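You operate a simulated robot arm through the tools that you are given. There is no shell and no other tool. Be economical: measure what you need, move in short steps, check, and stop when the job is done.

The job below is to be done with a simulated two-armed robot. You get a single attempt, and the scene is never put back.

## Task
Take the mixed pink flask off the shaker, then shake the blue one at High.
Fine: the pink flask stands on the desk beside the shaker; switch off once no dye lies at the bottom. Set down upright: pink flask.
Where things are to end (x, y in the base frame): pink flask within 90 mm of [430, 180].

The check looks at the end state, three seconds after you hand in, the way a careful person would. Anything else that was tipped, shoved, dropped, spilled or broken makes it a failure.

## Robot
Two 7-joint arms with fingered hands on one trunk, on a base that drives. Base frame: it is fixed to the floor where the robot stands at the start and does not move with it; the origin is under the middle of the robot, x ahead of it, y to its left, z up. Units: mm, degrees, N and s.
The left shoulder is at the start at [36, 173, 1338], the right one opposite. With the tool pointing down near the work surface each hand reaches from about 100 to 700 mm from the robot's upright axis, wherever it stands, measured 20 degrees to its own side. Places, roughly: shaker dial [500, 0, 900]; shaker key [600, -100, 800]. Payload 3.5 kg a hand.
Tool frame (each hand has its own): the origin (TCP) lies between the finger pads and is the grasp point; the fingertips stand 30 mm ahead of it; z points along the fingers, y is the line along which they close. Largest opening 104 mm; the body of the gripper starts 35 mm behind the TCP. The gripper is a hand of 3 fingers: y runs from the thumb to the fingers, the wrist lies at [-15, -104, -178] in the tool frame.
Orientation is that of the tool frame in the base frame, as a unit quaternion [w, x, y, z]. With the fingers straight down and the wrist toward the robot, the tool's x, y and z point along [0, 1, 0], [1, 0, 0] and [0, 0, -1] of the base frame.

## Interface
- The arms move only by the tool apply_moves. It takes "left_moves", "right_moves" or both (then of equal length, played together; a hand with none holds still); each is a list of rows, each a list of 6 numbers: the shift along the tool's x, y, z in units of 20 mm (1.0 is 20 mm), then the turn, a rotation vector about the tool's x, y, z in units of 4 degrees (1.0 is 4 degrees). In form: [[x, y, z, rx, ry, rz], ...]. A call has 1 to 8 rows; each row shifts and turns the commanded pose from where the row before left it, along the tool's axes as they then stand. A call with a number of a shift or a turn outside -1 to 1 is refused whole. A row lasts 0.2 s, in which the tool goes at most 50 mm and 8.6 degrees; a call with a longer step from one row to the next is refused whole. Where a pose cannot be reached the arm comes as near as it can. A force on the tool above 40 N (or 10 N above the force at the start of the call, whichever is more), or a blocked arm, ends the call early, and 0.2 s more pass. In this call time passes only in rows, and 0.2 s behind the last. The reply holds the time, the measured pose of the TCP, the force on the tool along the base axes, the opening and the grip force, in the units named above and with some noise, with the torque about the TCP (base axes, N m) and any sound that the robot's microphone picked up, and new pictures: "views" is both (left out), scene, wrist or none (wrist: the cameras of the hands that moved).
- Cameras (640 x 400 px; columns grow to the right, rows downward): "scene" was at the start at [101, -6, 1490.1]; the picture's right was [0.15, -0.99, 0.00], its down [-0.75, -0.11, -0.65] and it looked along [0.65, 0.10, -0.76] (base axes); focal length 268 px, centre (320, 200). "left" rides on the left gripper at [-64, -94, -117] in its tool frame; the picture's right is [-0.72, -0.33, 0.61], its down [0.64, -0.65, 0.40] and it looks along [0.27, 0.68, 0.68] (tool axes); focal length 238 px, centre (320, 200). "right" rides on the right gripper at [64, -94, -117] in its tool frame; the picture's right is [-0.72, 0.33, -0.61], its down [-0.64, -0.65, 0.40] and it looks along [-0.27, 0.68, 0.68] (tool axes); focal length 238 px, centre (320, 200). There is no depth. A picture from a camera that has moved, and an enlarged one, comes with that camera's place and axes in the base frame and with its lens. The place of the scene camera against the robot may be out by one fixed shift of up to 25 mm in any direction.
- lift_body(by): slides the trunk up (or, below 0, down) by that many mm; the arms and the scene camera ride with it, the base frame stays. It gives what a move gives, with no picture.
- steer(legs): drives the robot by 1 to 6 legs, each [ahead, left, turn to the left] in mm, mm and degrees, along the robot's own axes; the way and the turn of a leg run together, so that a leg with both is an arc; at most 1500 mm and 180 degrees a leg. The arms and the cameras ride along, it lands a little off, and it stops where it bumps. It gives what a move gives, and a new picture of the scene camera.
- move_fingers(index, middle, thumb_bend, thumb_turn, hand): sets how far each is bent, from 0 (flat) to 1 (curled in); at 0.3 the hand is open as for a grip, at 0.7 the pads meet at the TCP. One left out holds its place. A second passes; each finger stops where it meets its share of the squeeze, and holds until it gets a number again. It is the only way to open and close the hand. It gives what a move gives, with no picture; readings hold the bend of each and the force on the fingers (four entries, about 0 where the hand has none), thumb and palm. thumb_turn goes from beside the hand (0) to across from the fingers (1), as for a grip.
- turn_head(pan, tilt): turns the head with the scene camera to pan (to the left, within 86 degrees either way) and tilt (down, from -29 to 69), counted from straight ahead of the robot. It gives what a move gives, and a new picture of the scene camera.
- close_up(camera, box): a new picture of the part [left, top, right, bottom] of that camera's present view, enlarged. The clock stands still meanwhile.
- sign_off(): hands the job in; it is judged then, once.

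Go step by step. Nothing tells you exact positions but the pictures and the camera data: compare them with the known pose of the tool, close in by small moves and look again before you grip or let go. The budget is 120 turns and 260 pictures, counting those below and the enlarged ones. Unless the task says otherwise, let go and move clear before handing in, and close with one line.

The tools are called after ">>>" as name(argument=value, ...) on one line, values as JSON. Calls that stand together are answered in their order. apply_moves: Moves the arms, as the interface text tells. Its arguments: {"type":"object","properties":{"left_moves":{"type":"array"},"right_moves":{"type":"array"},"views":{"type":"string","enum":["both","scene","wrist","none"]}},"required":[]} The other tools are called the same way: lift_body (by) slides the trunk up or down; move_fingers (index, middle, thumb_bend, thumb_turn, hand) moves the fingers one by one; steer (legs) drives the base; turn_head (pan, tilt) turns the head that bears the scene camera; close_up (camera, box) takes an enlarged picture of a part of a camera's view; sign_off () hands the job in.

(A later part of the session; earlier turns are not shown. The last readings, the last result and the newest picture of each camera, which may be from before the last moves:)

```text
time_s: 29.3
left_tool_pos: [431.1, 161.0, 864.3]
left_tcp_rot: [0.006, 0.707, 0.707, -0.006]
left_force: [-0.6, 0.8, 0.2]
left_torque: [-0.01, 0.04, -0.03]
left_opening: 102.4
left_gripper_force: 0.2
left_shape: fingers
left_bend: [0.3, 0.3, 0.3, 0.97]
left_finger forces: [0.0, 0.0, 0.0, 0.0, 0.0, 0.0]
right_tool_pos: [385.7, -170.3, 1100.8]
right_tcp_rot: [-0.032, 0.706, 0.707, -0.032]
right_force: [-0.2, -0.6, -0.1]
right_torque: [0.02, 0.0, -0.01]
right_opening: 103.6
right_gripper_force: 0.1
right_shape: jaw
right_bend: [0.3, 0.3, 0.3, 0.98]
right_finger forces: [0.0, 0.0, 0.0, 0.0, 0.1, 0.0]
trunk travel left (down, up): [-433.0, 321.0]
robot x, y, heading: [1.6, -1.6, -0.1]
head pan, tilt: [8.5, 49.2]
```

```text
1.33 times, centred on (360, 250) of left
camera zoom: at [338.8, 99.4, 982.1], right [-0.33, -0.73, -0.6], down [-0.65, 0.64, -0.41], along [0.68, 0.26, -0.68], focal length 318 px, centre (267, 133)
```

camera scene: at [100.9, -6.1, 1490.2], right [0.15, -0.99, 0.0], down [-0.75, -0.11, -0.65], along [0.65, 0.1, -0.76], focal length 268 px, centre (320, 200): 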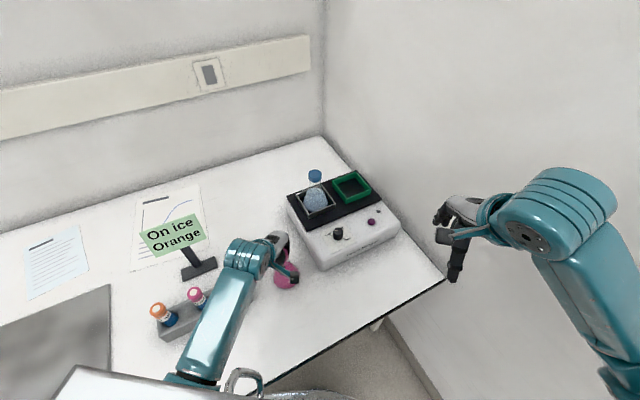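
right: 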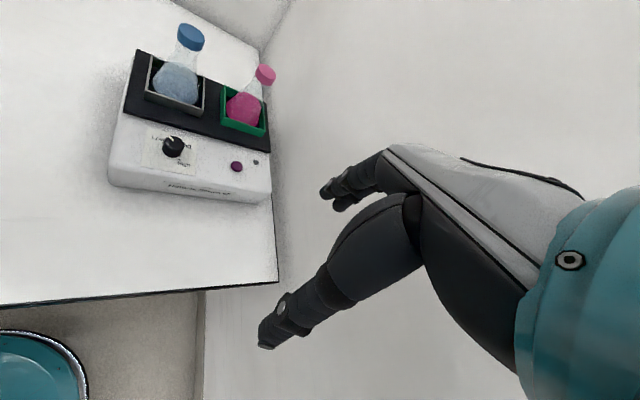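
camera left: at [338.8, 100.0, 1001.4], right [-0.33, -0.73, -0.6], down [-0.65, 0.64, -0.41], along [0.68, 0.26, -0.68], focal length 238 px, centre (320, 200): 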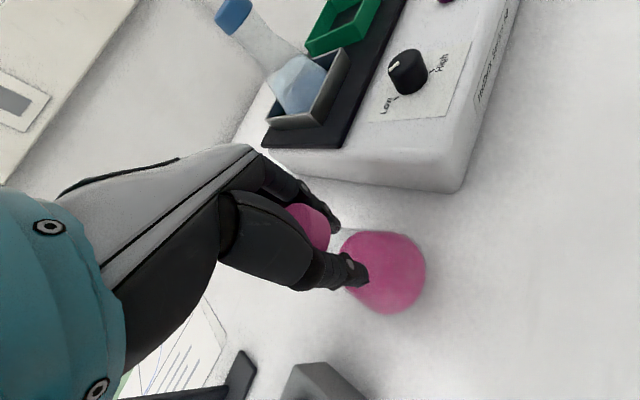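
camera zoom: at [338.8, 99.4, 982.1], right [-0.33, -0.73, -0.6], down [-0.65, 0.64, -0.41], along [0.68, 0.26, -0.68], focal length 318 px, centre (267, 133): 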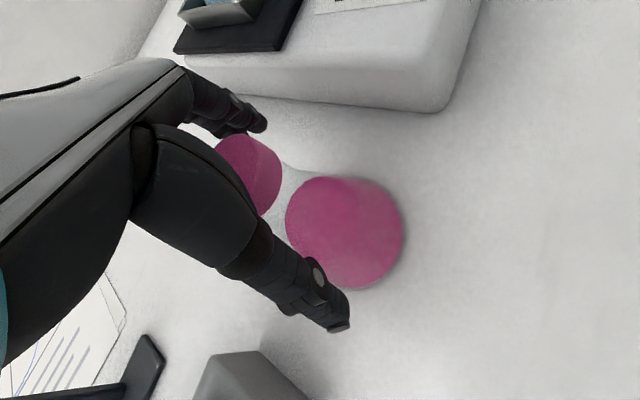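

Released, and the flask stands. I raise the left hand straight up, clear of it.

>>> apply_moves(left_moves=[[0, 0, -0.6, 0, 0, 0], [0, 0, -1, 0, 0, 0], [0, 0, -1, 0, 0, 0], [0, 0, -1, 0, 0, 0], [0, 0, -1, 0, 0, 0], [0, 0, -1, 0, 0, 0], [0, 0, -1, 0, 0, 0], [0, 0, -1, 0, 0, 0]], views="none")

>>> apply_moves(left_moves=[[0, 0, -1, 0, 0, 0], [0, 0, -1, 0, 0, 0], [0, 0, -1, 0, 0, 0], [0, 0, -1, 0, 0, 0], [0, 0, -1, 0, 0, 0]], views="both")

```text
time_s: 31.1
left_tool_pos: [430.5, 163.2, 1017.4]
left_tcp_rot: [0.005, 0.707, 0.707, -0.006]
left_force: [0.7, -1.0, -0.5]
left_torque: [-0.01, 0.01, 0.05]
left_opening: 102.6
left_gripper_force: 0.1
left_shape: fingers
left_bend: [0.3, 0.3, 0.3, 0.97]
left_finger forces: [0.0, 0.1, 0.0, 0.0, 0.0, 0.0]
right_tool_pos: [384.9, -171.7, 1101.9]
right_tcp_rot: [-0.031, 0.707, 0.706, -0.032]
right_force: [0.9, -0.4, -0.2]
right_torque: [-0.01, 0.0, 0.05]
right_opening: 103.6
right_gripper_force: 0.0
right_shape: jaw
right_bend: [0.3, 0.3, 0.3, 0.98]
right_finger forces: [0.1, 0.1, 0.0, 0.0, 0.1, 0.1]
trunk travel left (down, up): [-433.0, 321.0]
robot x, y, heading: [-1.7, -0.8, 0.0]
head pan, tilt: [8.5, 49.2]
```

```text
time_s: 32.3
left_tool_pos: [431.2, 165.3, 1115.8]
left_tcp_rot: [0.005, 0.708, 0.707, -0.006]
left_force: [-0.2, 0.9, -0.2]
left_torque: [0.01, 0.01, 0.04]
left_opening: 102.8
left_gripper_force: 0.1
left_shape: fingers
left_bend: [0.3, 0.3, 0.3, 0.97]
left_finger forces: [0.0, 0.0, 0.0, 0.0, 0.0, 0.0]
right_tool_pos: [387.0, -171.5, 1101.8]
right_tcp_rot: [-0.032, 0.706, 0.706, -0.033]
right_force: [-0.1, 0.9, 0.2]
right_torque: [-0.01, -0.04, 0.01]
right_opening: 103.7
right_gripper_force: 0.0
right_shape: jaw
right_bend: [0.3, 0.3, 0.3, 0.98]
right_finger forces: [0.0, 0.1, 0.0, 0.0, 0.1, 0.0]
trunk travel left (down, up): [-433.0, 321.0]
robot x, y, heading: [0.9, 0.3, -0.4]
head pan, tilt: [8.5, 49.2]
camera scene: at [101.1, -6.1, 1490.1], right [0.15, -0.99, 0.0], down [-0.75, -0.11, -0.65], along [0.65, 0.1, -0.76], focal length 268 px, centre (320, 200)
camera left: at [339.3, 102.8, 1234.3], right [-0.33, -0.73, -0.6], down [-0.65, 0.64, -0.41], along [0.68, 0.26, -0.68], focal length 238 px, centre (320, 200)
```

scene: 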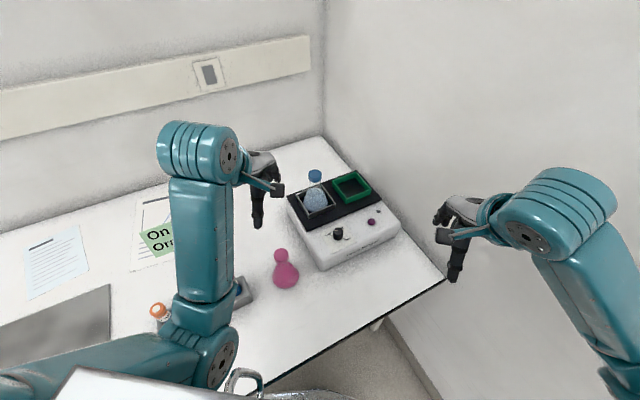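
left: 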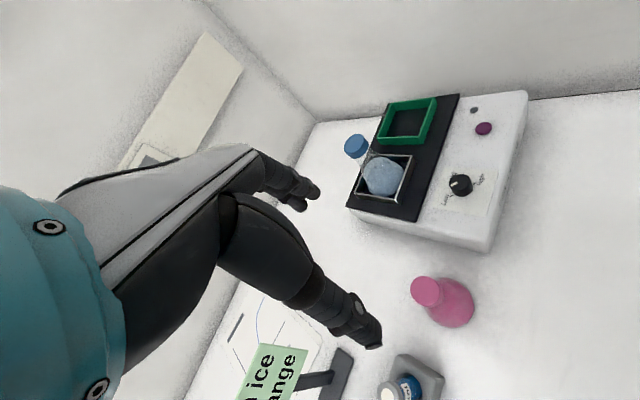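

The pink flask stands upright at about (430, 160). Next is the dial, so I look closely at its pointer and marks.

>>> close_up(camera="left", box=[425, 160, 500, 215])

>>> close_up(camera="scene", box=[310, 210, 390, 265])

>>> close_up(camera="right", box=[80, 80, 300, 230])

```text
7.27 times, centred on (462, 188) of left
camera zoom: at [339.3, 102.8, 1234.3], right [-0.33, -0.73, -0.6], down [-0.65, 0.64, -0.41], along [0.68, 0.26, -0.68], focal length 1734 px, centre (-716, 291)
```

zoom: 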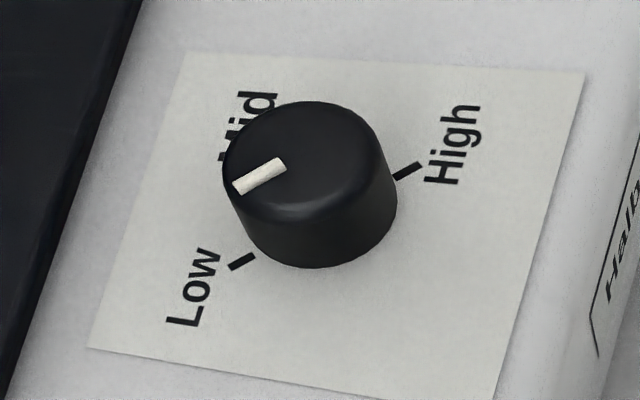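

```text
7.27 times, centred on (350, 238) of scene
camera zoom: at [101.1, -6.1, 1490.1], right [0.15, -0.99, 0.0], down [-0.75, -0.11, -0.65], along [0.65, 0.1, -0.76], focal length 1947 px, centre (102, -73)
```

zoom: 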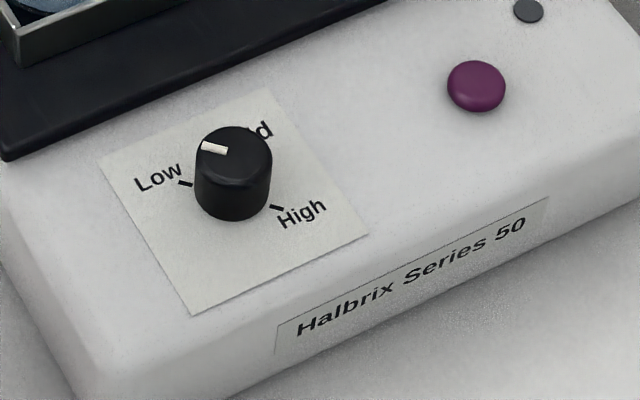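

```text
2.67 times, centred on (190, 155) of right
camera zoom: at [300.8, -107.1, 1226.1], right [0.38, -0.72, 0.58], down [-0.69, -0.64, -0.34], along [0.62, -0.27, -0.74], focal length 636 px, centre (667, 320)
```

zoom: 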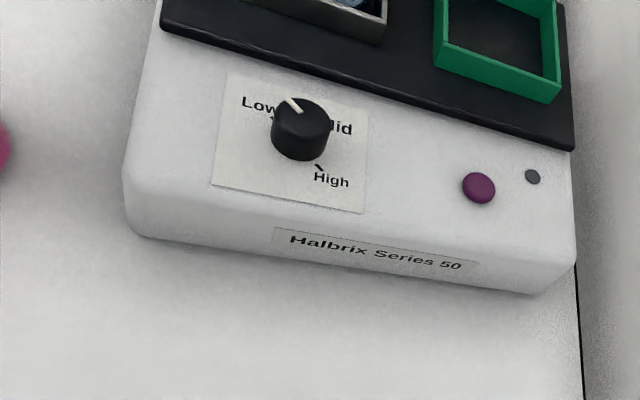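

The dial points at Low, and Mid and High follow clockwise at 90° each, so it needs 180° clockwise. I bring the right hand over the dial at about (535, 23) and move the left hand off to the left.

>>> apply_moves(right_moves=[[1, 0.94, 0, -0.17, 0, 0], [1, 0.94, 0, -0.17, 0, 0], [1, 0.94, 0, -0.17, 0, 0], [1, 0.94, 0, -0.17, 0, 0], [1, 0.94, 0, -0.17, 0, 0], [1, 0.94, 0, -0.16, 0, 0], [1, 0.94, 0, -0.16, 0, 0], [1, 0.94, 0, -0.16, 0, 0]], left_moves=[[1, -0.2, 0, 0, 0, 0], [1, -0.2, 0, 0, 0, 0], [1, -0.2, 0, 0, 0, 0], [1, -0.2, 0, 0, 0, 0], [1, -0.2, 0, 0, 0, 0], [1, -0.2, 0, 0, 0, 0], [1, -0.2, 0, 0, 0, 0], [1, -0.2, 0, 0, 0, 0]], views="both")

```text
time_s: 34.1
left_tool_pos: [399.3, 344.2, 1119.2]
left_tcp_rot: [-0.011, 0.698, 0.716, 0.012]
left_force: [-0.5, -0.9, -0.5]
left_torque: [0.01, 0.01, 0.03]
left_opening: 102.7
left_gripper_force: 0.0
left_shape: fingers
left_bend: [0.3, 0.3, 0.3, 0.97]
left_finger forces: [0.0, 0.0, 0.1, 0.0, 0.1, 0.0]
right_tool_pos: [537.5, -10.9, 1092.7]
right_tcp_rot: [0.002, 0.707, 0.707, 0.0]
right_force: [0.2, 0.5, -0.1]
right_torque: [0.0, -0.04, 0.01]
right_opening: 103.8
right_gripper_force: 0.0
right_shape: jaw
right_bend: [0.3, 0.3, 0.3, 0.98]
right_finger forces: [0.0, 0.0, 0.1, 0.1, 0.1, 0.0]
trunk travel left (down, up): [-433.0, 321.0]
robot x, y, heading: [-0.8, 3.3, -0.1]
head pan, tilt: [8.5, 49.2]
camera scene: at [101.4, -5.5, 1490.1], right [0.15, -0.99, 0.0], down [-0.75, -0.11, -0.65], along [0.65, 0.1, -0.76], focal length 268 px, centre (320, 200)
camera right: at [440.3, 53.0, 1209.3], right [0.33, -0.72, 0.62], down [-0.65, -0.64, -0.4], along [0.69, -0.27, -0.68], focal length 238 px, centre (320, 200)
camera left: at [307.7, 274.7, 1232.9], right [-0.31, -0.71, -0.64], down [-0.67, 0.64, -0.39], along [0.68, 0.31, -0.67], focal length 238 px, centre (320, 200)
```

scene: 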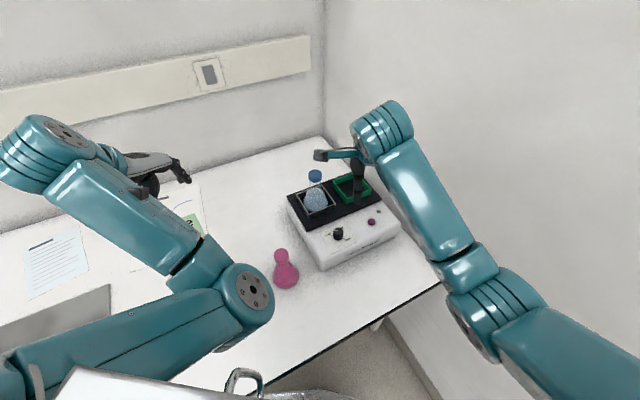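
right: 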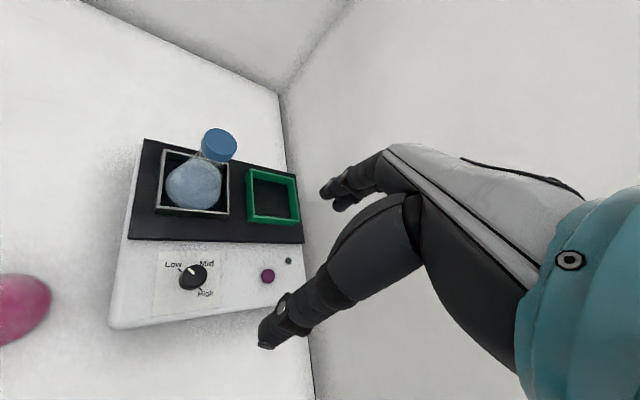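
left: 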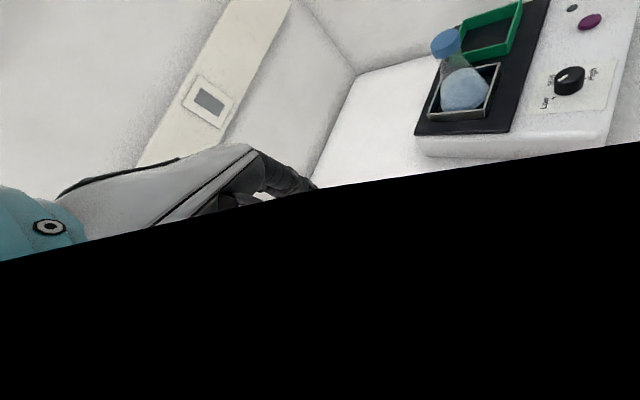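

The hand is close above the dial, which this camera places at (533, 25). I centre it and turn the hand anticlockwise 44° to leave room for the clockwise turn.

>>> apply_moves(right_moves=[[0.9, -0.1, 0, 0, 0, -1], [0.9, -0.1, 0, 0, 0, -1], [0, 0, 0, 0, 0, -1], [0, 0, 0, 0, 0, -1], [0, 0, 0, 0, 0, -1], [0, 0, 0, 0, 0, -1], [0, 0, 0, 0, 0, -1], [0, 0, 0, 0, 0, -1]], views="none")

>>> apply_moves(right_moves=[[0, 0, 0.5, 0, 0, -1], [0, 0, 1, 0, 0, -1], [0, 0, 1, 0, 0, -1], [0, 0, 1, 0, 0, 0], [0, 0, 1, 0, 0, 0]], views="both")

```text
time_s: 35.9
left_tool_pos: [399.3, 341.0, 1120.8]
left_tcp_rot: [-0.005, 0.697, 0.717, 0.011]
left_force: [0.2, 0.1, -0.2]
left_torque: [-0.01, 0.01, -0.01]
left_opening: 102.7
left_gripper_force: 0.0
left_shape: fingers
left_bend: [0.3, 0.3, 0.3, 0.97]
left_finger forces: [0.0, 0.1, 0.0, 0.0, 0.1, 0.0]
right_tool_pos: [531.3, 26.4, 1094.8]
right_tcp_rot: [0.0, 0.484, 0.875, 0.0]
right_force: [-0.3, 0.4, 0.1]
right_torque: [0.0, 0.02, 0.01]
right_opening: 103.7
right_gripper_force: 0.1
right_shape: jaw
right_bend: [0.3, 0.3, 0.3, 0.98]
right_finger forces: [0.0, 0.0, 0.1, 0.1, 0.0, 0.0]
trunk travel left (down, up): [-433.0, 321.0]
robot x, y, heading: [-0.7, -0.6, 0.2]
head pan, tilt: [8.5, 49.2]
```

```text
time_s: 37.1
left_tool_pos: [401.1, 340.3, 1119.4]
left_tcp_rot: [-0.004, 0.698, 0.716, 0.011]
left_force: [0.0, 1.0, -0.7]
left_torque: [-0.01, -0.03, -0.02]
left_opening: 102.9
left_gripper_force: 0.1
left_shape: fingers
left_bend: [0.3, 0.3, 0.3, 0.97]
left_finger forces: [0.0, 0.0, 0.0, 0.0, 0.0, 0.0]
right_tool_pos: [530.7, 25.5, 1003.2]
right_tcp_rot: [0.001, 0.391, 0.92, 0.0]
right_force: [-0.3, 0.4, -0.3]
right_torque: [0.01, 0.0, 0.01]
right_opening: 103.5
right_gripper_force: 0.1
right_shape: jaw
right_bend: [0.3, 0.3, 0.3, 0.98]
right_finger forces: [0.1, 0.0, 0.1, 0.0, 0.0, 0.0]
trunk travel left (down, up): [-433.0, 321.0]
robot x, y, heading: [0.2, -2.8, 0.0]
head pan, tilt: [8.5, 49.2]
camera scene: at [101.0, -6.0, 1490.1], right [0.15, -0.99, 0.0], down [-0.75, -0.11, -0.65], along [0.65, 0.1, -0.76], focal length 268 px, centre (320, 200)
camera right: at [416.5, 5.0, 1120.2], right [0.73, -0.29, 0.61], down [-0.02, -0.91, -0.4], along [0.68, 0.28, -0.68], focal length 238 px, centre (320, 200)
```

scene: 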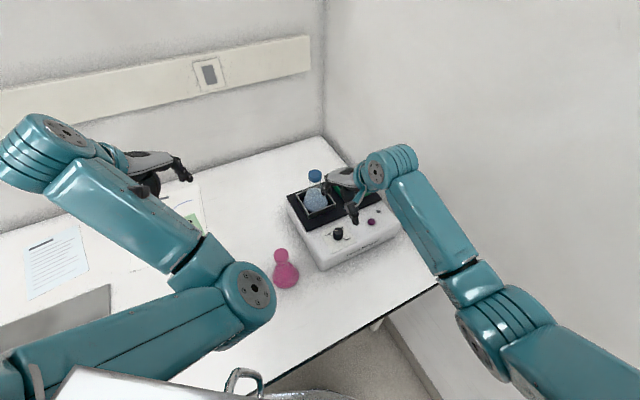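
right: 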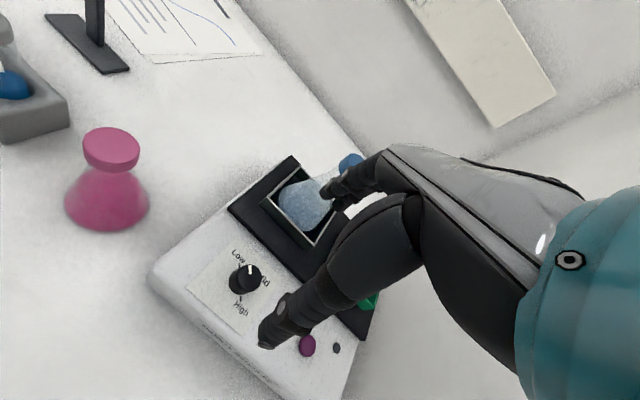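

The tool axis projects right onto the knob. I narrow the opening a bit and come down to just above it.

>>> move_fingers(hand="right", index=0.44, middle=0.44, thumb_bend=0.44)

>>> apply_moves(right_moves=[[0, 0, 1, 0, 0, 0], [0, 0, 1, 0, 0, 0], [0, 0, 1, 0, 0, 0], [0, 0, 1, 0, 0, 0]], views="both")

```text
time_s: 38.1
left_tool_pos: [400.9, 340.7, 1120.5]
left_tcp_rot: [-0.004, 0.698, 0.716, 0.011]
left_force: [0.1, -0.6, 0.6]
left_torque: [-0.03, 0.0, 0.0]
left_opening: 102.9
left_gripper_force: 0.0
left_shape: fingers
left_bend: [0.3, 0.3, 0.3, 0.97]
left_finger forces: [0.0, 0.1, 0.0, 0.0, 0.1, 0.0]
right_tool_pos: [531.9, 25.3, 1004.7]
right_tcp_rot: [0.001, 0.391, 0.92, 0.001]
right_force: [-0.2, 0.5, 0.7]
right_torque: [0.0, 0.01, 0.0]
right_opening: 68.3
right_gripper_force: 0.1
right_shape: fingers
right_bend: [0.44, 0.44, 0.44, 0.98]
right_finger forces: [0.1, 0.0, 0.1, 0.1, 0.1, 0.0]
trunk travel left (down, up): [-433.0, 321.0]
robot x, y, heading: [0.0, -0.2, 0.1]
head pan, tilt: [8.5, 49.2]
```

```text
time_s: 39.1
left_tool_pos: [400.7, 341.3, 1122.3]
left_tcp_rot: [-0.004, 0.699, 0.715, 0.011]
left_force: [-0.1, 0.3, 0.6]
left_torque: [0.03, 0.0, 0.0]
left_opening: 102.8
left_gripper_force: 0.1
left_shape: fingers
left_bend: [0.3, 0.3, 0.3, 0.97]
left_finger forces: [0.1, 0.0, 0.0, 0.0, 0.1, 0.1]
right_tool_pos: [530.9, 25.6, 923.7]
right_tcp_rot: [0.001, 0.391, 0.92, 0.0]
right_force: [-0.3, 0.2, -0.4]
right_torque: [-0.03, 0.02, 0.02]
right_opening: 68.1
right_gripper_force: 0.1
right_shape: fingers
right_bend: [0.44, 0.44, 0.44, 0.98]
right_finger forces: [0.0, 0.0, 0.0, 0.0, 0.1, 0.0]
trunk travel left (down, up): [-433.0, 321.0]
robot x, y, heading: [-2.0, 1.6, -0.1]
head pan, tilt: [8.5, 49.2]
camera scene: at [101.0, -6.0, 1490.1], right [0.15, -0.99, 0.0], down [-0.75, -0.11, -0.65], along [0.65, 0.1, -0.76], focal length 268 px, centre (320, 200)
camera right: at [417.2, 5.8, 1040.2], right [0.73, -0.29, 0.61], down [-0.02, -0.91, -0.4], along [0.68, 0.28, -0.68], focal length 238 px, centre (320, 200)
```

scene: 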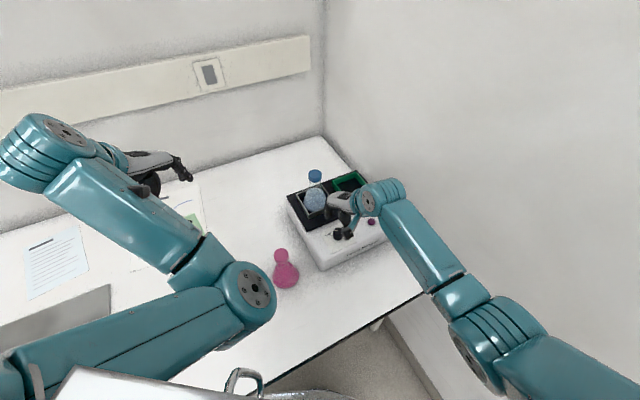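
right: 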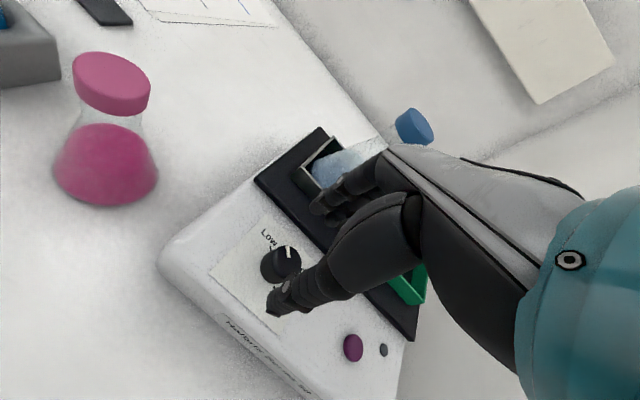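

The knob is centred between the fingers. I go down slowly to z of about 876, leaving the tips just above the panel.

>>> apply_moves(right_moves=[[0, 0, 0.7, 0, 0, 0], [0, 0, 0.6, 0, 0, 0], [0, 0, 0.5, 0, 0, 0], [0, 0, 0.3, 0, 0, 0], [0, 0, 0.2, 0, 0, 0]], views="wrist")

>>> close_up(camera="scene", box=[280, 150, 420, 280])

```text
time_s: 40.3
left_tool_pos: [401.0, 341.7, 1121.5]
left_tcp_rot: [-0.004, 0.698, 0.716, 0.012]
left_force: [-0.2, 0.2, 0.0]
left_torque: [0.01, 0.04, -0.01]
left_opening: 102.7
left_gripper_force: 0.1
left_shape: fingers
left_bend: [0.3, 0.3, 0.3, 0.97]
left_finger forces: [0.0, 0.0, 0.0, 0.1, 0.0, 0.0]
right_tool_pos: [532.2, 25.2, 878.1]
right_tcp_rot: [0.001, 0.391, 0.92, 0.001]
right_force: [-0.3, -0.9, -0.2]
right_torque: [-0.01, -0.01, -0.01]
right_opening: 68.4
right_gripper_force: 0.0
right_shape: fingers
right_bend: [0.44, 0.44, 0.44, 0.98]
right_finger forces: [0.0, 0.0, 0.0, 0.0, 0.0, 0.0]
trunk travel left (down, up): [-433.0, 321.0]
robot x, y, heading: [0.4, 0.8, 0.0]
head pan, tilt: [8.5, 49.2]
camera right: at [417.1, 5.2, 994.3], right [0.73, -0.29, 0.61], down [-0.02, -0.91, -0.4], along [0.68, 0.28, -0.68], focal length 238 px, centre (320, 200)
```

right: 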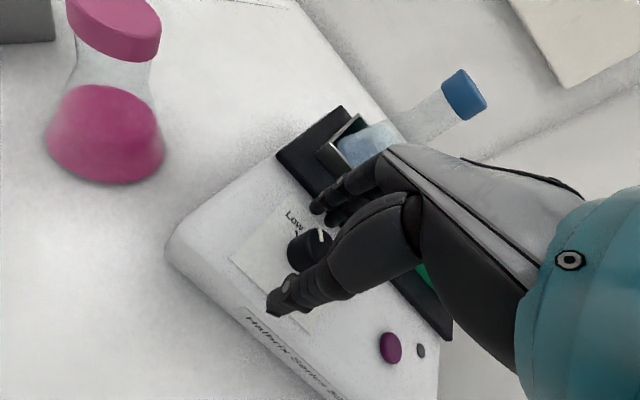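

```text
3.08 times, centred on (350, 215) of scene
camera zoom: at [101.0, -6.0, 1490.1], right [0.15, -0.99, 0.0], down [-0.75, -0.11, -0.65], along [0.65, 0.1, -0.76], focal length 824 px, centre (228, 154)
```

zoom: 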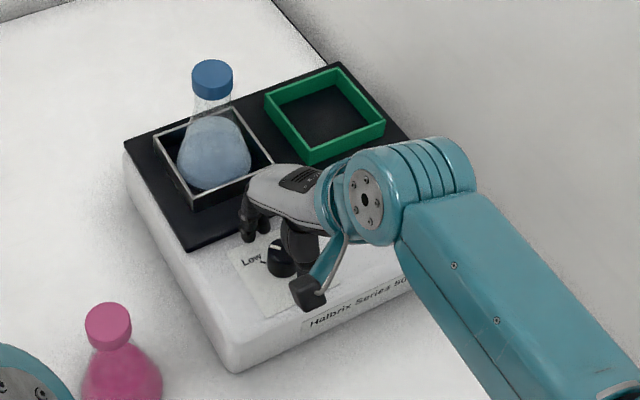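

The fingers surround the knob and stay clear of the blue flask. I close on it.

>>> move_fingers(hand="right", index=0.68, middle=0.68, thumb_bend=0.68)

>>> close_up(camera="right", box=[220, 160, 420, 340])

```text
time_s: 41.3
left_tool_pos: [401.3, 341.1, 1121.5]
left_tcp_rot: [-0.003, 0.699, 0.715, 0.012]
left_force: [-0.2, -0.1, 0.1]
left_torque: [0.01, 0.01, 0.04]
left_opening: 102.9
left_gripper_force: 0.0
left_shape: fingers
left_bend: [0.3, 0.3, 0.3, 0.97]
left_finger forces: [0.1, 0.0, 0.1, 0.1, 0.0, 0.0]
right_tool_pos: [531.7, 24.8, 879.0]
right_tcp_rot: [0.002, 0.39, 0.921, 0.001]
right_force: [5.5, 5.4, -0.8]
right_torque: [0.15, -0.13, 0.06]
right_opening: 17.4
right_gripper_force: 7.2
right_shape: fingers
right_bend: [0.63, 0.62, 0.65, 0.97]
right_finger forces: [4.5, 7.4, 0.1, 0.0, 2.7, 0.1]
trunk travel left (down, up): [-433.0, 321.0]
robot x, y, heading: [-0.3, 2.2, 0.1]
head pan, tilt: [8.5, 49.2]
```

```text
2.22 times, centred on (320, 250) of right
camera zoom: at [417.8, 6.3, 994.6], right [0.73, -0.29, 0.62], down [-0.02, -0.91, -0.4], along [0.68, 0.28, -0.68], focal length 530 px, centre (320, 89)
```

zoom: 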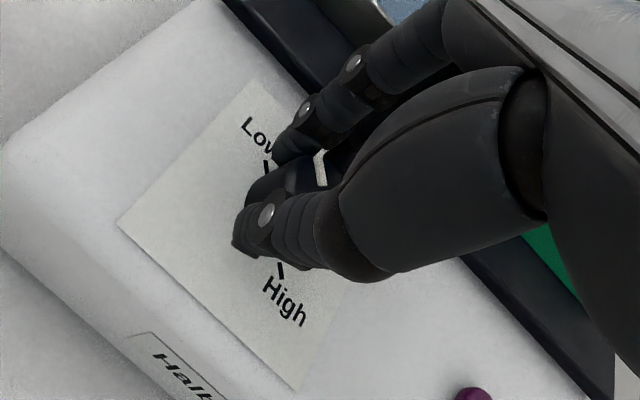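

The grip holds with a slight side load. I shift 2 mm to balance it and start turning clockwise.

>>> apply_moves(right_moves=[[0, 0.1, 0, 0, 0, 0], [0, 0, 0, 0, 0, 1], [0, 0, 0, 0, 0, 1], [0, 0, 0, 0, 0, 1], [0, 0, 0, 0, 0, 1]], views="wrist")

>>> close_up(camera="right", box=[220, 160, 420, 340])

```text
time_s: 42.5
left_tool_pos: [402.2, 341.3, 1121.0]
left_tcp_rot: [-0.003, 0.699, 0.715, 0.011]
left_force: [0.7, 0.8, -0.2]
left_torque: [0.0, 0.03, 0.0]
left_opening: 102.8
left_gripper_force: 0.1
left_shape: fingers
left_bend: [0.3, 0.3, 0.3, 0.97]
left_finger forces: [0.0, 0.0, 0.0, 0.0, 0.0, 0.1]
right_tool_pos: [533.7, 27.0, 878.0]
right_tcp_rot: [0.001, 0.516, 0.857, 0.001]
right_force: [7.2, 5.3, 2.6]
right_torque: [0.18, -0.23, 0.06]
right_opening: 17.4
right_gripper_force: 7.8
right_shape: fingers
right_bend: [0.63, 0.62, 0.65, 0.97]
right_finger forces: [5.3, 7.4, 0.0, 0.1, 2.8, 0.0]
trunk travel left (down, up): [-433.0, 321.0]
robot x, y, heading: [4.0, -1.0, 0.1]
head pan, tilt: [8.5, 49.2]
camera right: at [417.9, 39.2, 994.2], right [0.62, -0.48, 0.62], down [-0.28, -0.87, -0.4], along [0.73, 0.08, -0.68], focal length 238 px, centre (320, 200)
```

right: 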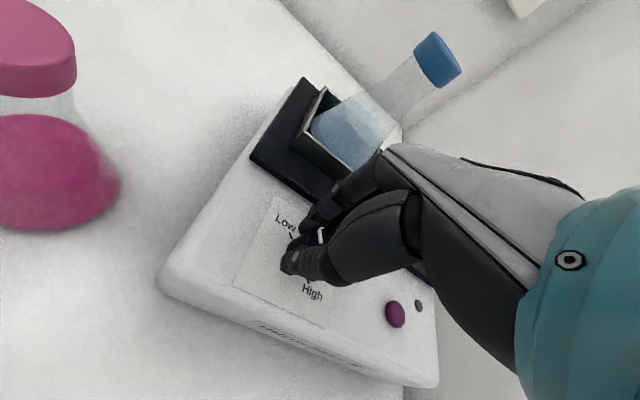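

```text
2.22 times, centred on (320, 250) of right
camera zoom: at [417.9, 39.2, 994.2], right [0.62, -0.48, 0.62], down [-0.28, -0.87, -0.4], along [0.73, 0.08, -0.68], focal length 530 px, centre (320, 89)
```

zoom: 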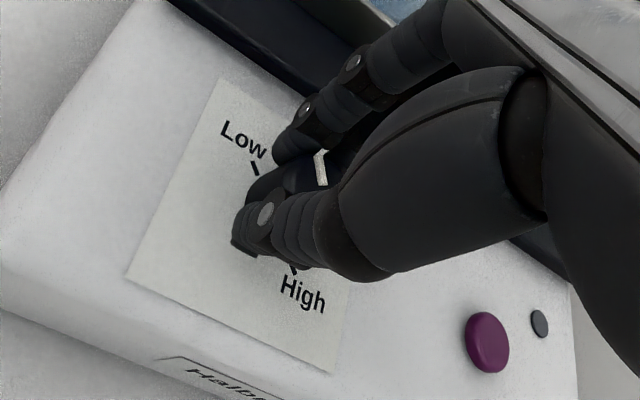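

The pointer turned with the hand. I keep turning.

>>> apply_moves(right_moves=[[0, 0, 0, 0, 0, 1], [0, 0, 0, 0, 0, 1], [0, 0, 0, 0, 0, 1], [0, 0, 0, 0, 0, 1], [0, 0, 0, 0, 0, 1], [0, 0, 0, 0, 0, 1], [0, 0, 0, 0, 0, 1], [0, 0, 0, 0, 0, 1]], views="none")

>>> apply_moves(right_moves=[[0, 0, 0, 0, 0, 1], [0, 0, 0, 0, 0, 1], [0, 0, 0, 0, 0, 1], [0, 0, 0, 0, 0, 1], [0, 0, 0, 0, 0, 1], [0, 0, 0, 0, 0, 1], [0, 0, 0, 0, 0, 1], [0, 0, 0, 0, 0, 1]], views="both")

```text
time_s: 44.2
left_tool_pos: [401.1, 342.5, 1124.3]
left_tcp_rot: [-0.004, 0.698, 0.716, 0.014]
left_force: [0.4, 0.1, -0.7]
left_torque: [0.0, 0.05, 0.0]
left_opening: 102.8
left_gripper_force: 0.0
left_shape: fingers
left_bend: [0.3, 0.3, 0.3, 0.97]
left_finger forces: [0.1, 0.0, 0.1, 0.0, 0.0, 0.0]
right_tool_pos: [546.7, -25.5, 869.5]
right_tcp_rot: [0.032, 0.725, 0.688, -0.015]
right_force: [-3.5, 2.7, 17.4]
right_torque: [0.24, 0.43, 0.05]
right_opening: 8.6
right_gripper_force: 8.7
right_shape: fingers
right_bend: [0.68, 0.68, 0.67, 0.97]
right_finger forces: [0.0, 0.0, 0.0, 0.0, 17.7, 0.1]
trunk travel left (down, up): [-433.0, 321.0]
robot x, y, heading: [-3.0, 2.2, -0.2]
head pan, tilt: [8.5, 49.2]
stopped in row 8 (right hand): the force on the tool passed its limit (the readings are from after the stop); the commanded pose is now the measured one
```

```text
time_s: 44.6
left_tool_pos: [400.5, 343.6, 1124.2]
left_tcp_rot: [-0.004, 0.696, 0.718, 0.016]
left_force: [0.0, 0.2, -0.3]
left_torque: [-0.01, -0.01, -0.01]
left_opening: 102.8
left_gripper_force: 0.0
left_shape: fingers
left_bend: [0.3, 0.3, 0.3, 0.97]
left_finger forces: [0.2, 0.0, 0.1, 0.0, 0.0, 0.0]
right_tool_pos: [552.1, -37.6, 869.3]
right_tcp_rot: [0.044, 0.753, 0.657, -0.013]
right_force: [-3.6, 2.5, 17.9]
right_torque: [0.26, 0.43, 0.01]
right_opening: 9.0
right_gripper_force: 8.7
right_shape: fingers
right_bend: [0.68, 0.68, 0.67, 0.97]
right_finger forces: [0.1, 0.0, 0.0, 0.1, 18.0, 0.1]
trunk travel left (down, up): [-433.0, 321.0]
robot x, y, heading: [-3.1, -1.1, 0.0]
head pan, tilt: [8.5, 49.2]
stopped in row 2 (right hand): the force on the tool passed its limit (the readings are from after the stop); the commanded pose is now the measured one
camera scene: at [100.9, -6.3, 1490.0], right [0.15, -0.99, 0.0], down [-0.75, -0.11, -0.65], along [0.65, 0.1, -0.76], focal length 268 px, centre (320, 200)
camera right: at [463.2, 48.2, 975.3], right [0.2, -0.7, 0.68], down [-0.72, -0.58, -0.38], along [0.66, -0.42, -0.62], focal length 238 px, centre (320, 200)
```

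scene: 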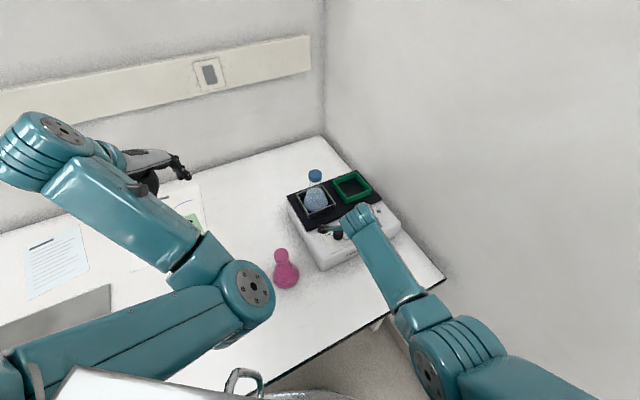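
right: 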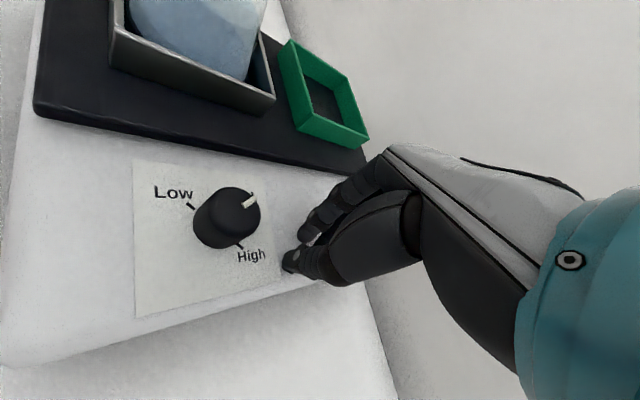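

The hand slipped off the knob and a tip now rests on the panel, though the knob has turned some of the way. I raise straight up right away.

>>> apply_moves(right_moves=[[0, 0, -0.5, 0, 0, 0], [0, 0, -1, 0, 0, 0], [0, 0, -1, 0, 0, 0], [0, 0, -1, 0, 0, 0], [0, 0, -1, 0, 0, 0]], views="both")

>>> close_up(camera="scene", box=[270, 140, 430, 300])

```text
time_s: 46.0
left_tool_pos: [401.4, 343.3, 1123.9]
left_tcp_rot: [-0.003, 0.696, 0.717, 0.015]
left_force: [-0.1, -0.4, -0.6]
left_torque: [0.04, 0.03, 0.01]
left_opening: 102.8
left_gripper_force: 0.1
left_shape: fingers
left_bend: [0.3, 0.3, 0.3, 0.97]
left_finger forces: [0.0, 0.0, 0.1, 0.0, 0.1, 0.0]
right_tool_pos: [561.1, -77.9, 951.6]
right_tcp_rot: [0.075, 0.763, 0.64, -0.036]
right_force: [0.3, 0.8, -0.5]
right_torque: [0.01, 0.0, 0.0]
right_opening: 6.1
right_gripper_force: 0.1
right_shape: fingers
right_bend: [0.68, 0.68, 0.68, 0.97]
right_finger forces: [0.0, 0.1, 0.0, 0.0, 0.1, 0.0]
trunk travel left (down, up): [-433.0, 321.0]
robot x, y, heading: [0.9, -0.3, -0.3]
head pan, tilt: [8.5, 49.2]
stopped in row 5 (right hand): the arm was blocked; the commanded pose is now the measured one
camera scene: at [100.6, -5.8, 1490.1], right [0.15, -0.99, 0.0], down [-0.75, -0.11, -0.65], along [0.65, 0.1, -0.76], focal length 268 px, centre (320, 200)
camera right: at [474.0, 18.9, 1049.7], right [0.17, -0.66, 0.74], down [-0.74, -0.58, -0.35], along [0.65, -0.49, -0.58], focal length 238 px, centre (320, 200)
```

scene: 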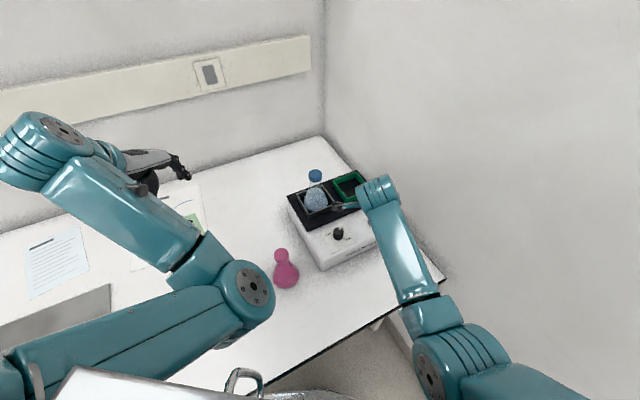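
right: 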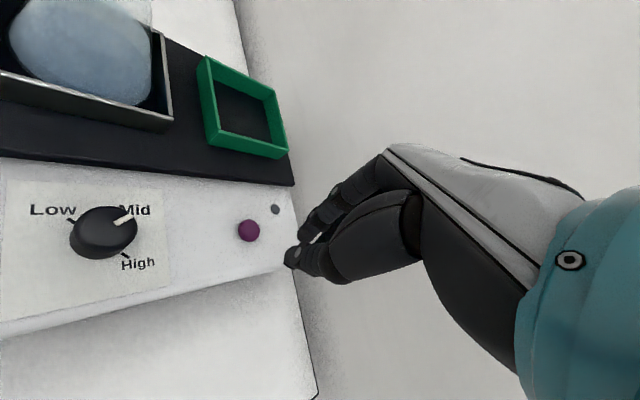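

```text
2.50 times, centred on (350, 220) of scene
camera zoom: at [100.6, -5.8, 1490.1], right [0.15, -0.99, 0.0], down [-0.75, -0.11, -0.65], along [0.65, 0.1, -0.76], focal length 669 px, centre (245, 150)
```

zoom: 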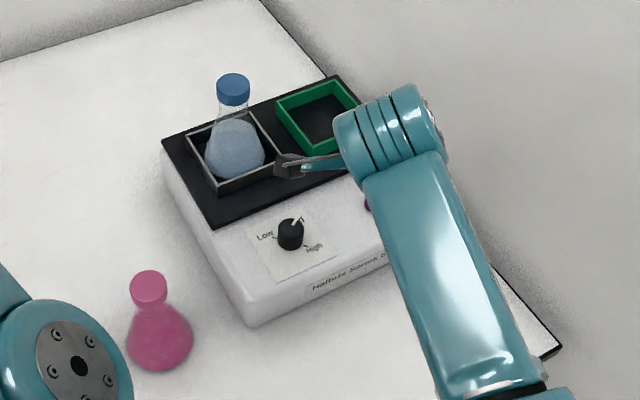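

The shaker hasn't moved and the pointer is now at Mid, so half the turn is done. The arm had folded into a bad posture, so I straighten the tool and go up to recover.

>>> apply_moves(right_moves=[[0, -0.4, -0.6, 0.2, 0.56, -0.62], [0, -0.4, -0.8, 0.2, 0.56, -0.62], [0, -0.4, -1, 0.2, 0.56, -0.62], [0, -0.4, -1, 0.2, 0.56, -0.62], [0, -0.4, -1, 0, 0, 0], [0, -0.4, -1, 0, 0, 0]], views="scene")

>>> move_fingers(hand="right", index=0.44, middle=0.44, thumb_bend=0.44)

```text
time_s: 47.6
left_tool_pos: [400.2, 344.1, 1123.9]
left_tcp_rot: [-0.004, 0.696, 0.718, 0.015]
left_force: [-0.1, -0.2, 0.3]
left_torque: [-0.01, 0.01, 0.01]
left_opening: 103.0
left_gripper_force: 0.1
left_shape: fingers
left_bend: [0.3, 0.3, 0.3, 0.97]
left_finger forces: [0.1, 0.0, 0.0, 0.1, 0.0, 0.0]
right_tool_pos: [521.8, -99.4, 1055.8]
right_tcp_rot: [0.03, 0.717, 0.696, -0.018]
right_force: [-0.3, 0.6, 0.7]
right_torque: [0.01, 0.0, -0.01]
right_opening: 5.7
right_gripper_force: 0.1
right_shape: fingers
right_bend: [0.68, 0.68, 0.68, 0.97]
right_finger forces: [0.1, 0.0, 0.0, 0.0, 0.0, 0.0]
trunk travel left (down, up): [-433.0, 321.0]
robot x, y, heading: [1.2, -0.6, 0.0]
head pan, tilt: [8.5, 49.2]
stopped in row 6 (right hand): the arm was blocked; the commanded pose is now the measured one
camera scene: at [100.7, -5.8, 1490.1], right [0.15, -0.99, 0.0], down [-0.75, -0.11, -0.65], along [0.65, 0.1, -0.76], focal length 268 px, centre (320, 200)
```

scene: 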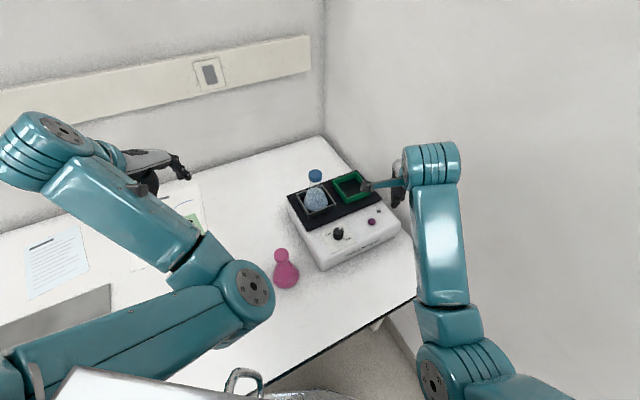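

```text
time_s: 48.6
left_tool_pos: [399.6, 344.9, 1123.5]
left_tcp_rot: [-0.003, 0.696, 0.718, 0.016]
left_force: [-0.3, 0.5, -0.1]
left_torque: [0.01, -0.01, 0.0]
left_opening: 102.8
left_gripper_force: 0.1
left_shape: fingers
left_bend: [0.3, 0.3, 0.3, 0.97]
left_finger forces: [0.1, 0.0, 0.0, 0.1, 0.0, 0.0]
right_tool_pos: [520.6, -99.0, 1056.0]
right_tcp_rot: [0.028, 0.717, 0.696, -0.018]
right_force: [0.2, -0.4, 0.3]
right_torque: [-0.01, 0.0, -0.04]
right_opening: 66.9
right_gripper_force: 0.1
right_shape: fingers
right_bend: [0.44, 0.44, 0.44, 0.97]
right_finger forces: [0.1, 0.1, 0.1, 0.1, 0.0, 0.0]
trunk travel left (down, up): [-433.0, 321.0]
robot x, y, heading: [0.0, 2.2, -0.1]
head pan, tilt: [8.5, 49.2]
```

The elbow swings in and jams when the hand turns clockwise past straight ahead, so I should work from the anticlockwise side. I rotate the hand well anticlockwise here in free air.

>>> apply_moves(right_moves=[[0, 0, 0, 0.1, 0.47, -0.7], [0, 0, 0, 0.1, 0.47, -0.7], [0, 0, 0, 0, 0, -1], [0, 0, 0, 0, 0, -1], [0, 0, 0, 0, 0, -1], [0, 0, 0, 0, 0, -1], [0, 0, 0, 0, 0, -1], [0, 0, 0, 0, 0, -1]], views="none")

>>> apply_moves(right_moves=[[0, 0, 0, 0, 0, -1], [0, 0, 0, 0, 0, -1], [0, 0, 0, 0, 0, -1], [0, 0, 0, 0, 0, -1], [0, 0, 0, 0, 0, -1], [0, 0, 0, 0, 0, -1], [0, 0, 0, 0, 0, -1], [0, 0, 0, 0, 0, -1]], views="both")

```text
time_s: 50.4
left_tool_pos: [401.5, 344.4, 1123.9]
left_tcp_rot: [-0.003, 0.697, 0.717, 0.015]
left_force: [0.1, 0.2, 0.4]
left_torque: [0.0, 0.02, 0.0]
left_opening: 102.8
left_gripper_force: 0.0
left_shape: fingers
left_bend: [0.3, 0.3, 0.3, 0.97]
left_finger forces: [0.0, 0.0, 0.1, 0.0, 0.0, 0.1]
right_tool_pos: [521.2, -97.6, 1056.5]
right_tcp_rot: [-0.002, 0.513, 0.858, 0.001]
right_force: [0.5, 0.2, -0.3]
right_torque: [0.02, 0.04, 0.01]
right_opening: 67.1
right_gripper_force: 0.1
right_shape: fingers
right_bend: [0.44, 0.44, 0.44, 0.97]
right_finger forces: [0.0, 0.1, 0.0, 0.0, 0.0, 0.0]
trunk travel left (down, up): [-433.0, 321.0]
robot x, y, heading: [-0.6, 0.5, -0.3]
head pan, tilt: [8.5, 49.2]
```

```text
time_s: 52.2
left_tool_pos: [400.4, 344.0, 1124.3]
left_tcp_rot: [-0.003, 0.696, 0.718, 0.015]
left_force: [-0.4, -0.1, 0.3]
left_torque: [0.0, -0.02, 0.04]
left_opening: 102.8
left_gripper_force: 0.0
left_shape: fingers
left_bend: [0.3, 0.3, 0.3, 0.97]
left_finger forces: [0.1, 0.1, 0.0, 0.0, 0.0, 0.0]
right_tool_pos: [520.8, -97.4, 1053.2]
right_tcp_rot: [-0.001, 0.258, 0.966, 0.002]
right_force: [-0.6, -0.3, 0.0]
right_torque: [0.01, -0.01, -0.01]
right_opening: 67.2
right_gripper_force: 0.1
right_shape: fingers
right_bend: [0.44, 0.44, 0.44, 0.97]
right_finger forces: [0.0, 0.1, 0.0, 0.0, 0.1, 0.0]
trunk travel left (down, up): [-433.0, 321.0]
robot x, y, heading: [-2.6, -4.4, -0.0]
head pan, tilt: [8.5, 49.2]
camera scene: at [100.6, -5.8, 1490.1], right [0.15, -0.99, 0.0], down [-0.75, -0.11, -0.65], along [0.65, 0.1, -0.76], focal length 268 px, centre (320, 200)
camera right: at [416.9, -147.6, 1171.9], right [0.79, -0.08, 0.61], down [0.23, -0.88, -0.41], along [0.57, 0.46, -0.68], focal length 238 px, centre (320, 200)
```

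scene: 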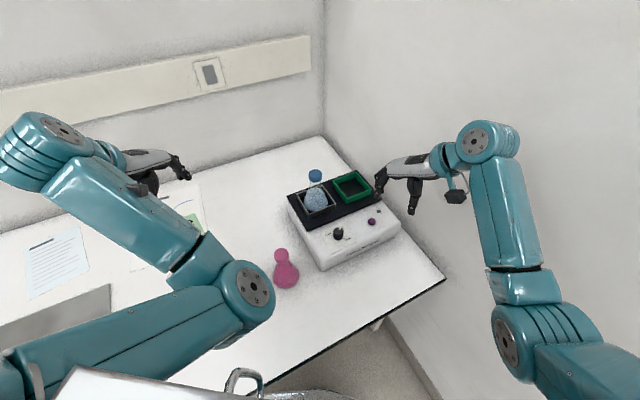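
right: 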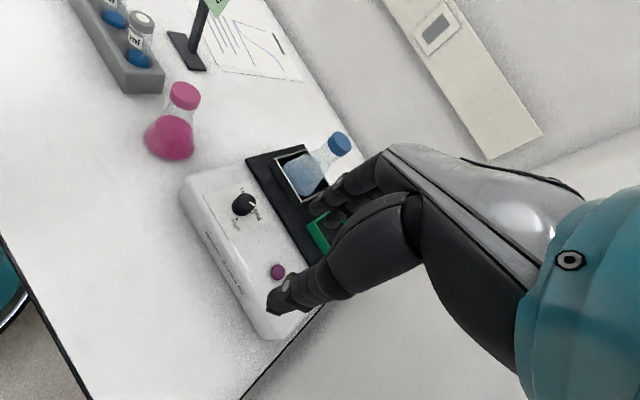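

Rotating anticlockwise works well. I turn a bit further and move back over the dial.

>>> apply_moves(right_moves=[[0, 0, 0, 0, 0, -1], [0, 0, 0, 0, 0, -1], [0, 0, 0, 0, 0, -1], [0, 0, 0, 0, 0, -1]], views="none")

>>> apply_moves(right_moves=[[0.15, 1, 0.4, 0, 0, 0], [0.15, 1, 0.4, 0, 0, 0], [0.15, 1, 0.4, 0, 0, 0], [0.15, 1, 0.4, 0, 0, 0], [0.15, 1, 0.4, 0, 0, 0], [0.15, 1, 0.4, 0, 0, 0]], views="both")

```text
time_s: 53.2
left_tool_pos: [402.1, 344.9, 1123.0]
left_tcp_rot: [-0.003, 0.697, 0.717, 0.016]
left_force: [-0.1, -0.5, -0.8]
left_torque: [0.0, -0.01, 0.0]
left_opening: 102.8
left_gripper_force: 0.0
left_shape: fingers
left_bend: [0.3, 0.3, 0.3, 0.97]
left_finger forces: [0.0, 0.1, 0.0, 0.0, 0.0, 0.1]
right_tool_pos: [520.4, -96.4, 1055.1]
right_tcp_rot: [-0.001, 0.122, 0.993, 0.001]
right_force: [0.1, -0.8, -0.3]
right_torque: [0.02, -0.01, -0.02]
right_opening: 67.0
right_gripper_force: 0.0
right_shape: fingers
right_bend: [0.44, 0.44, 0.44, 0.97]
right_finger forces: [0.1, 0.0, 0.0, 0.0, 0.1, 0.0]
trunk travel left (down, up): [-433.0, 321.0]
robot x, y, heading: [1.6, -3.6, -0.1]
head pan, tilt: [8.5, 49.2]
```

```text
time_s: 54.6
left_tool_pos: [400.6, 344.8, 1122.6]
left_tcp_rot: [-0.004, 0.696, 0.718, 0.015]
left_force: [1.1, -0.3, 0.4]
left_torque: [-0.03, -0.02, 0.0]
left_opening: 102.8
left_gripper_force: 0.0
left_shape: fingers
left_bend: [0.3, 0.3, 0.3, 0.97]
left_finger forces: [0.1, 0.0, 0.0, 0.0, 0.0, 0.0]
right_tool_pos: [531.0, 25.5, 1007.4]
right_tcp_rot: [-0.002, 0.122, 0.992, 0.001]
right_force: [-0.3, 0.1, -0.3]
right_torque: [-0.03, -0.02, 0.03]
right_opening: 67.0
right_gripper_force: 0.1
right_shape: fingers
right_bend: [0.44, 0.44, 0.44, 0.97]
right_finger forces: [0.1, 0.0, 0.1, 0.0, 0.0, 0.0]
trunk travel left (down, up): [-433.0, 321.0]
robot x, y, heading: [1.3, 1.2, 0.0]
head pan, tilt: [8.5, 49.2]
camera scene: at [100.5, -5.2, 1490.1], right [0.15, -0.99, 0.0], down [-0.75, -0.11, -0.65], along [0.65, 0.1, -0.76], focal length 268 px, centre (320, 200)
camera right: at [446.1, -52.3, 1124.4], right [0.78, 0.14, 0.61], down [0.46, -0.79, -0.41], along [0.42, 0.6, -0.68], focal length 238 px, centre (320, 200)
```

scene: 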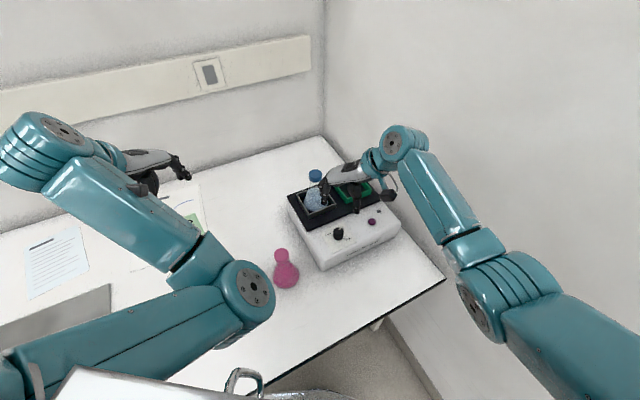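
right: 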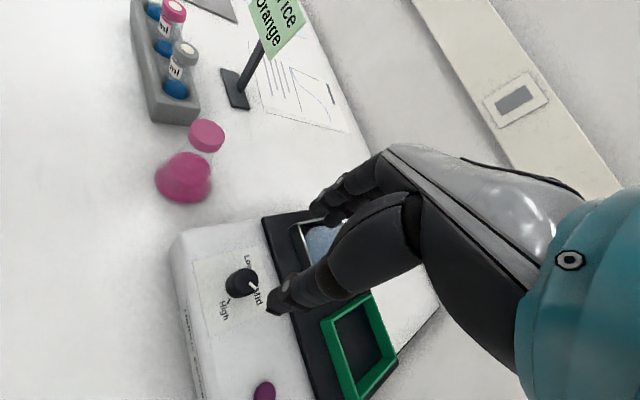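

The hand is over the knob again with the pointer at Mid. I zoom in to centre accurately before descending.

>>> close_up(camera="right", box=[190, 235, 290, 325])

```text
4.44 times, centred on (240, 280) of right
camera zoom: at [446.1, -52.3, 1124.4], right [0.78, 0.14, 0.61], down [0.46, -0.79, -0.41], along [0.42, 0.6, -0.68], focal length 1059 px, centre (676, -156)
```

zoom: 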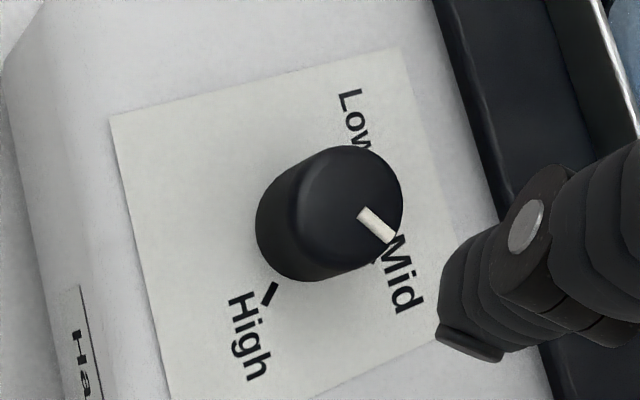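

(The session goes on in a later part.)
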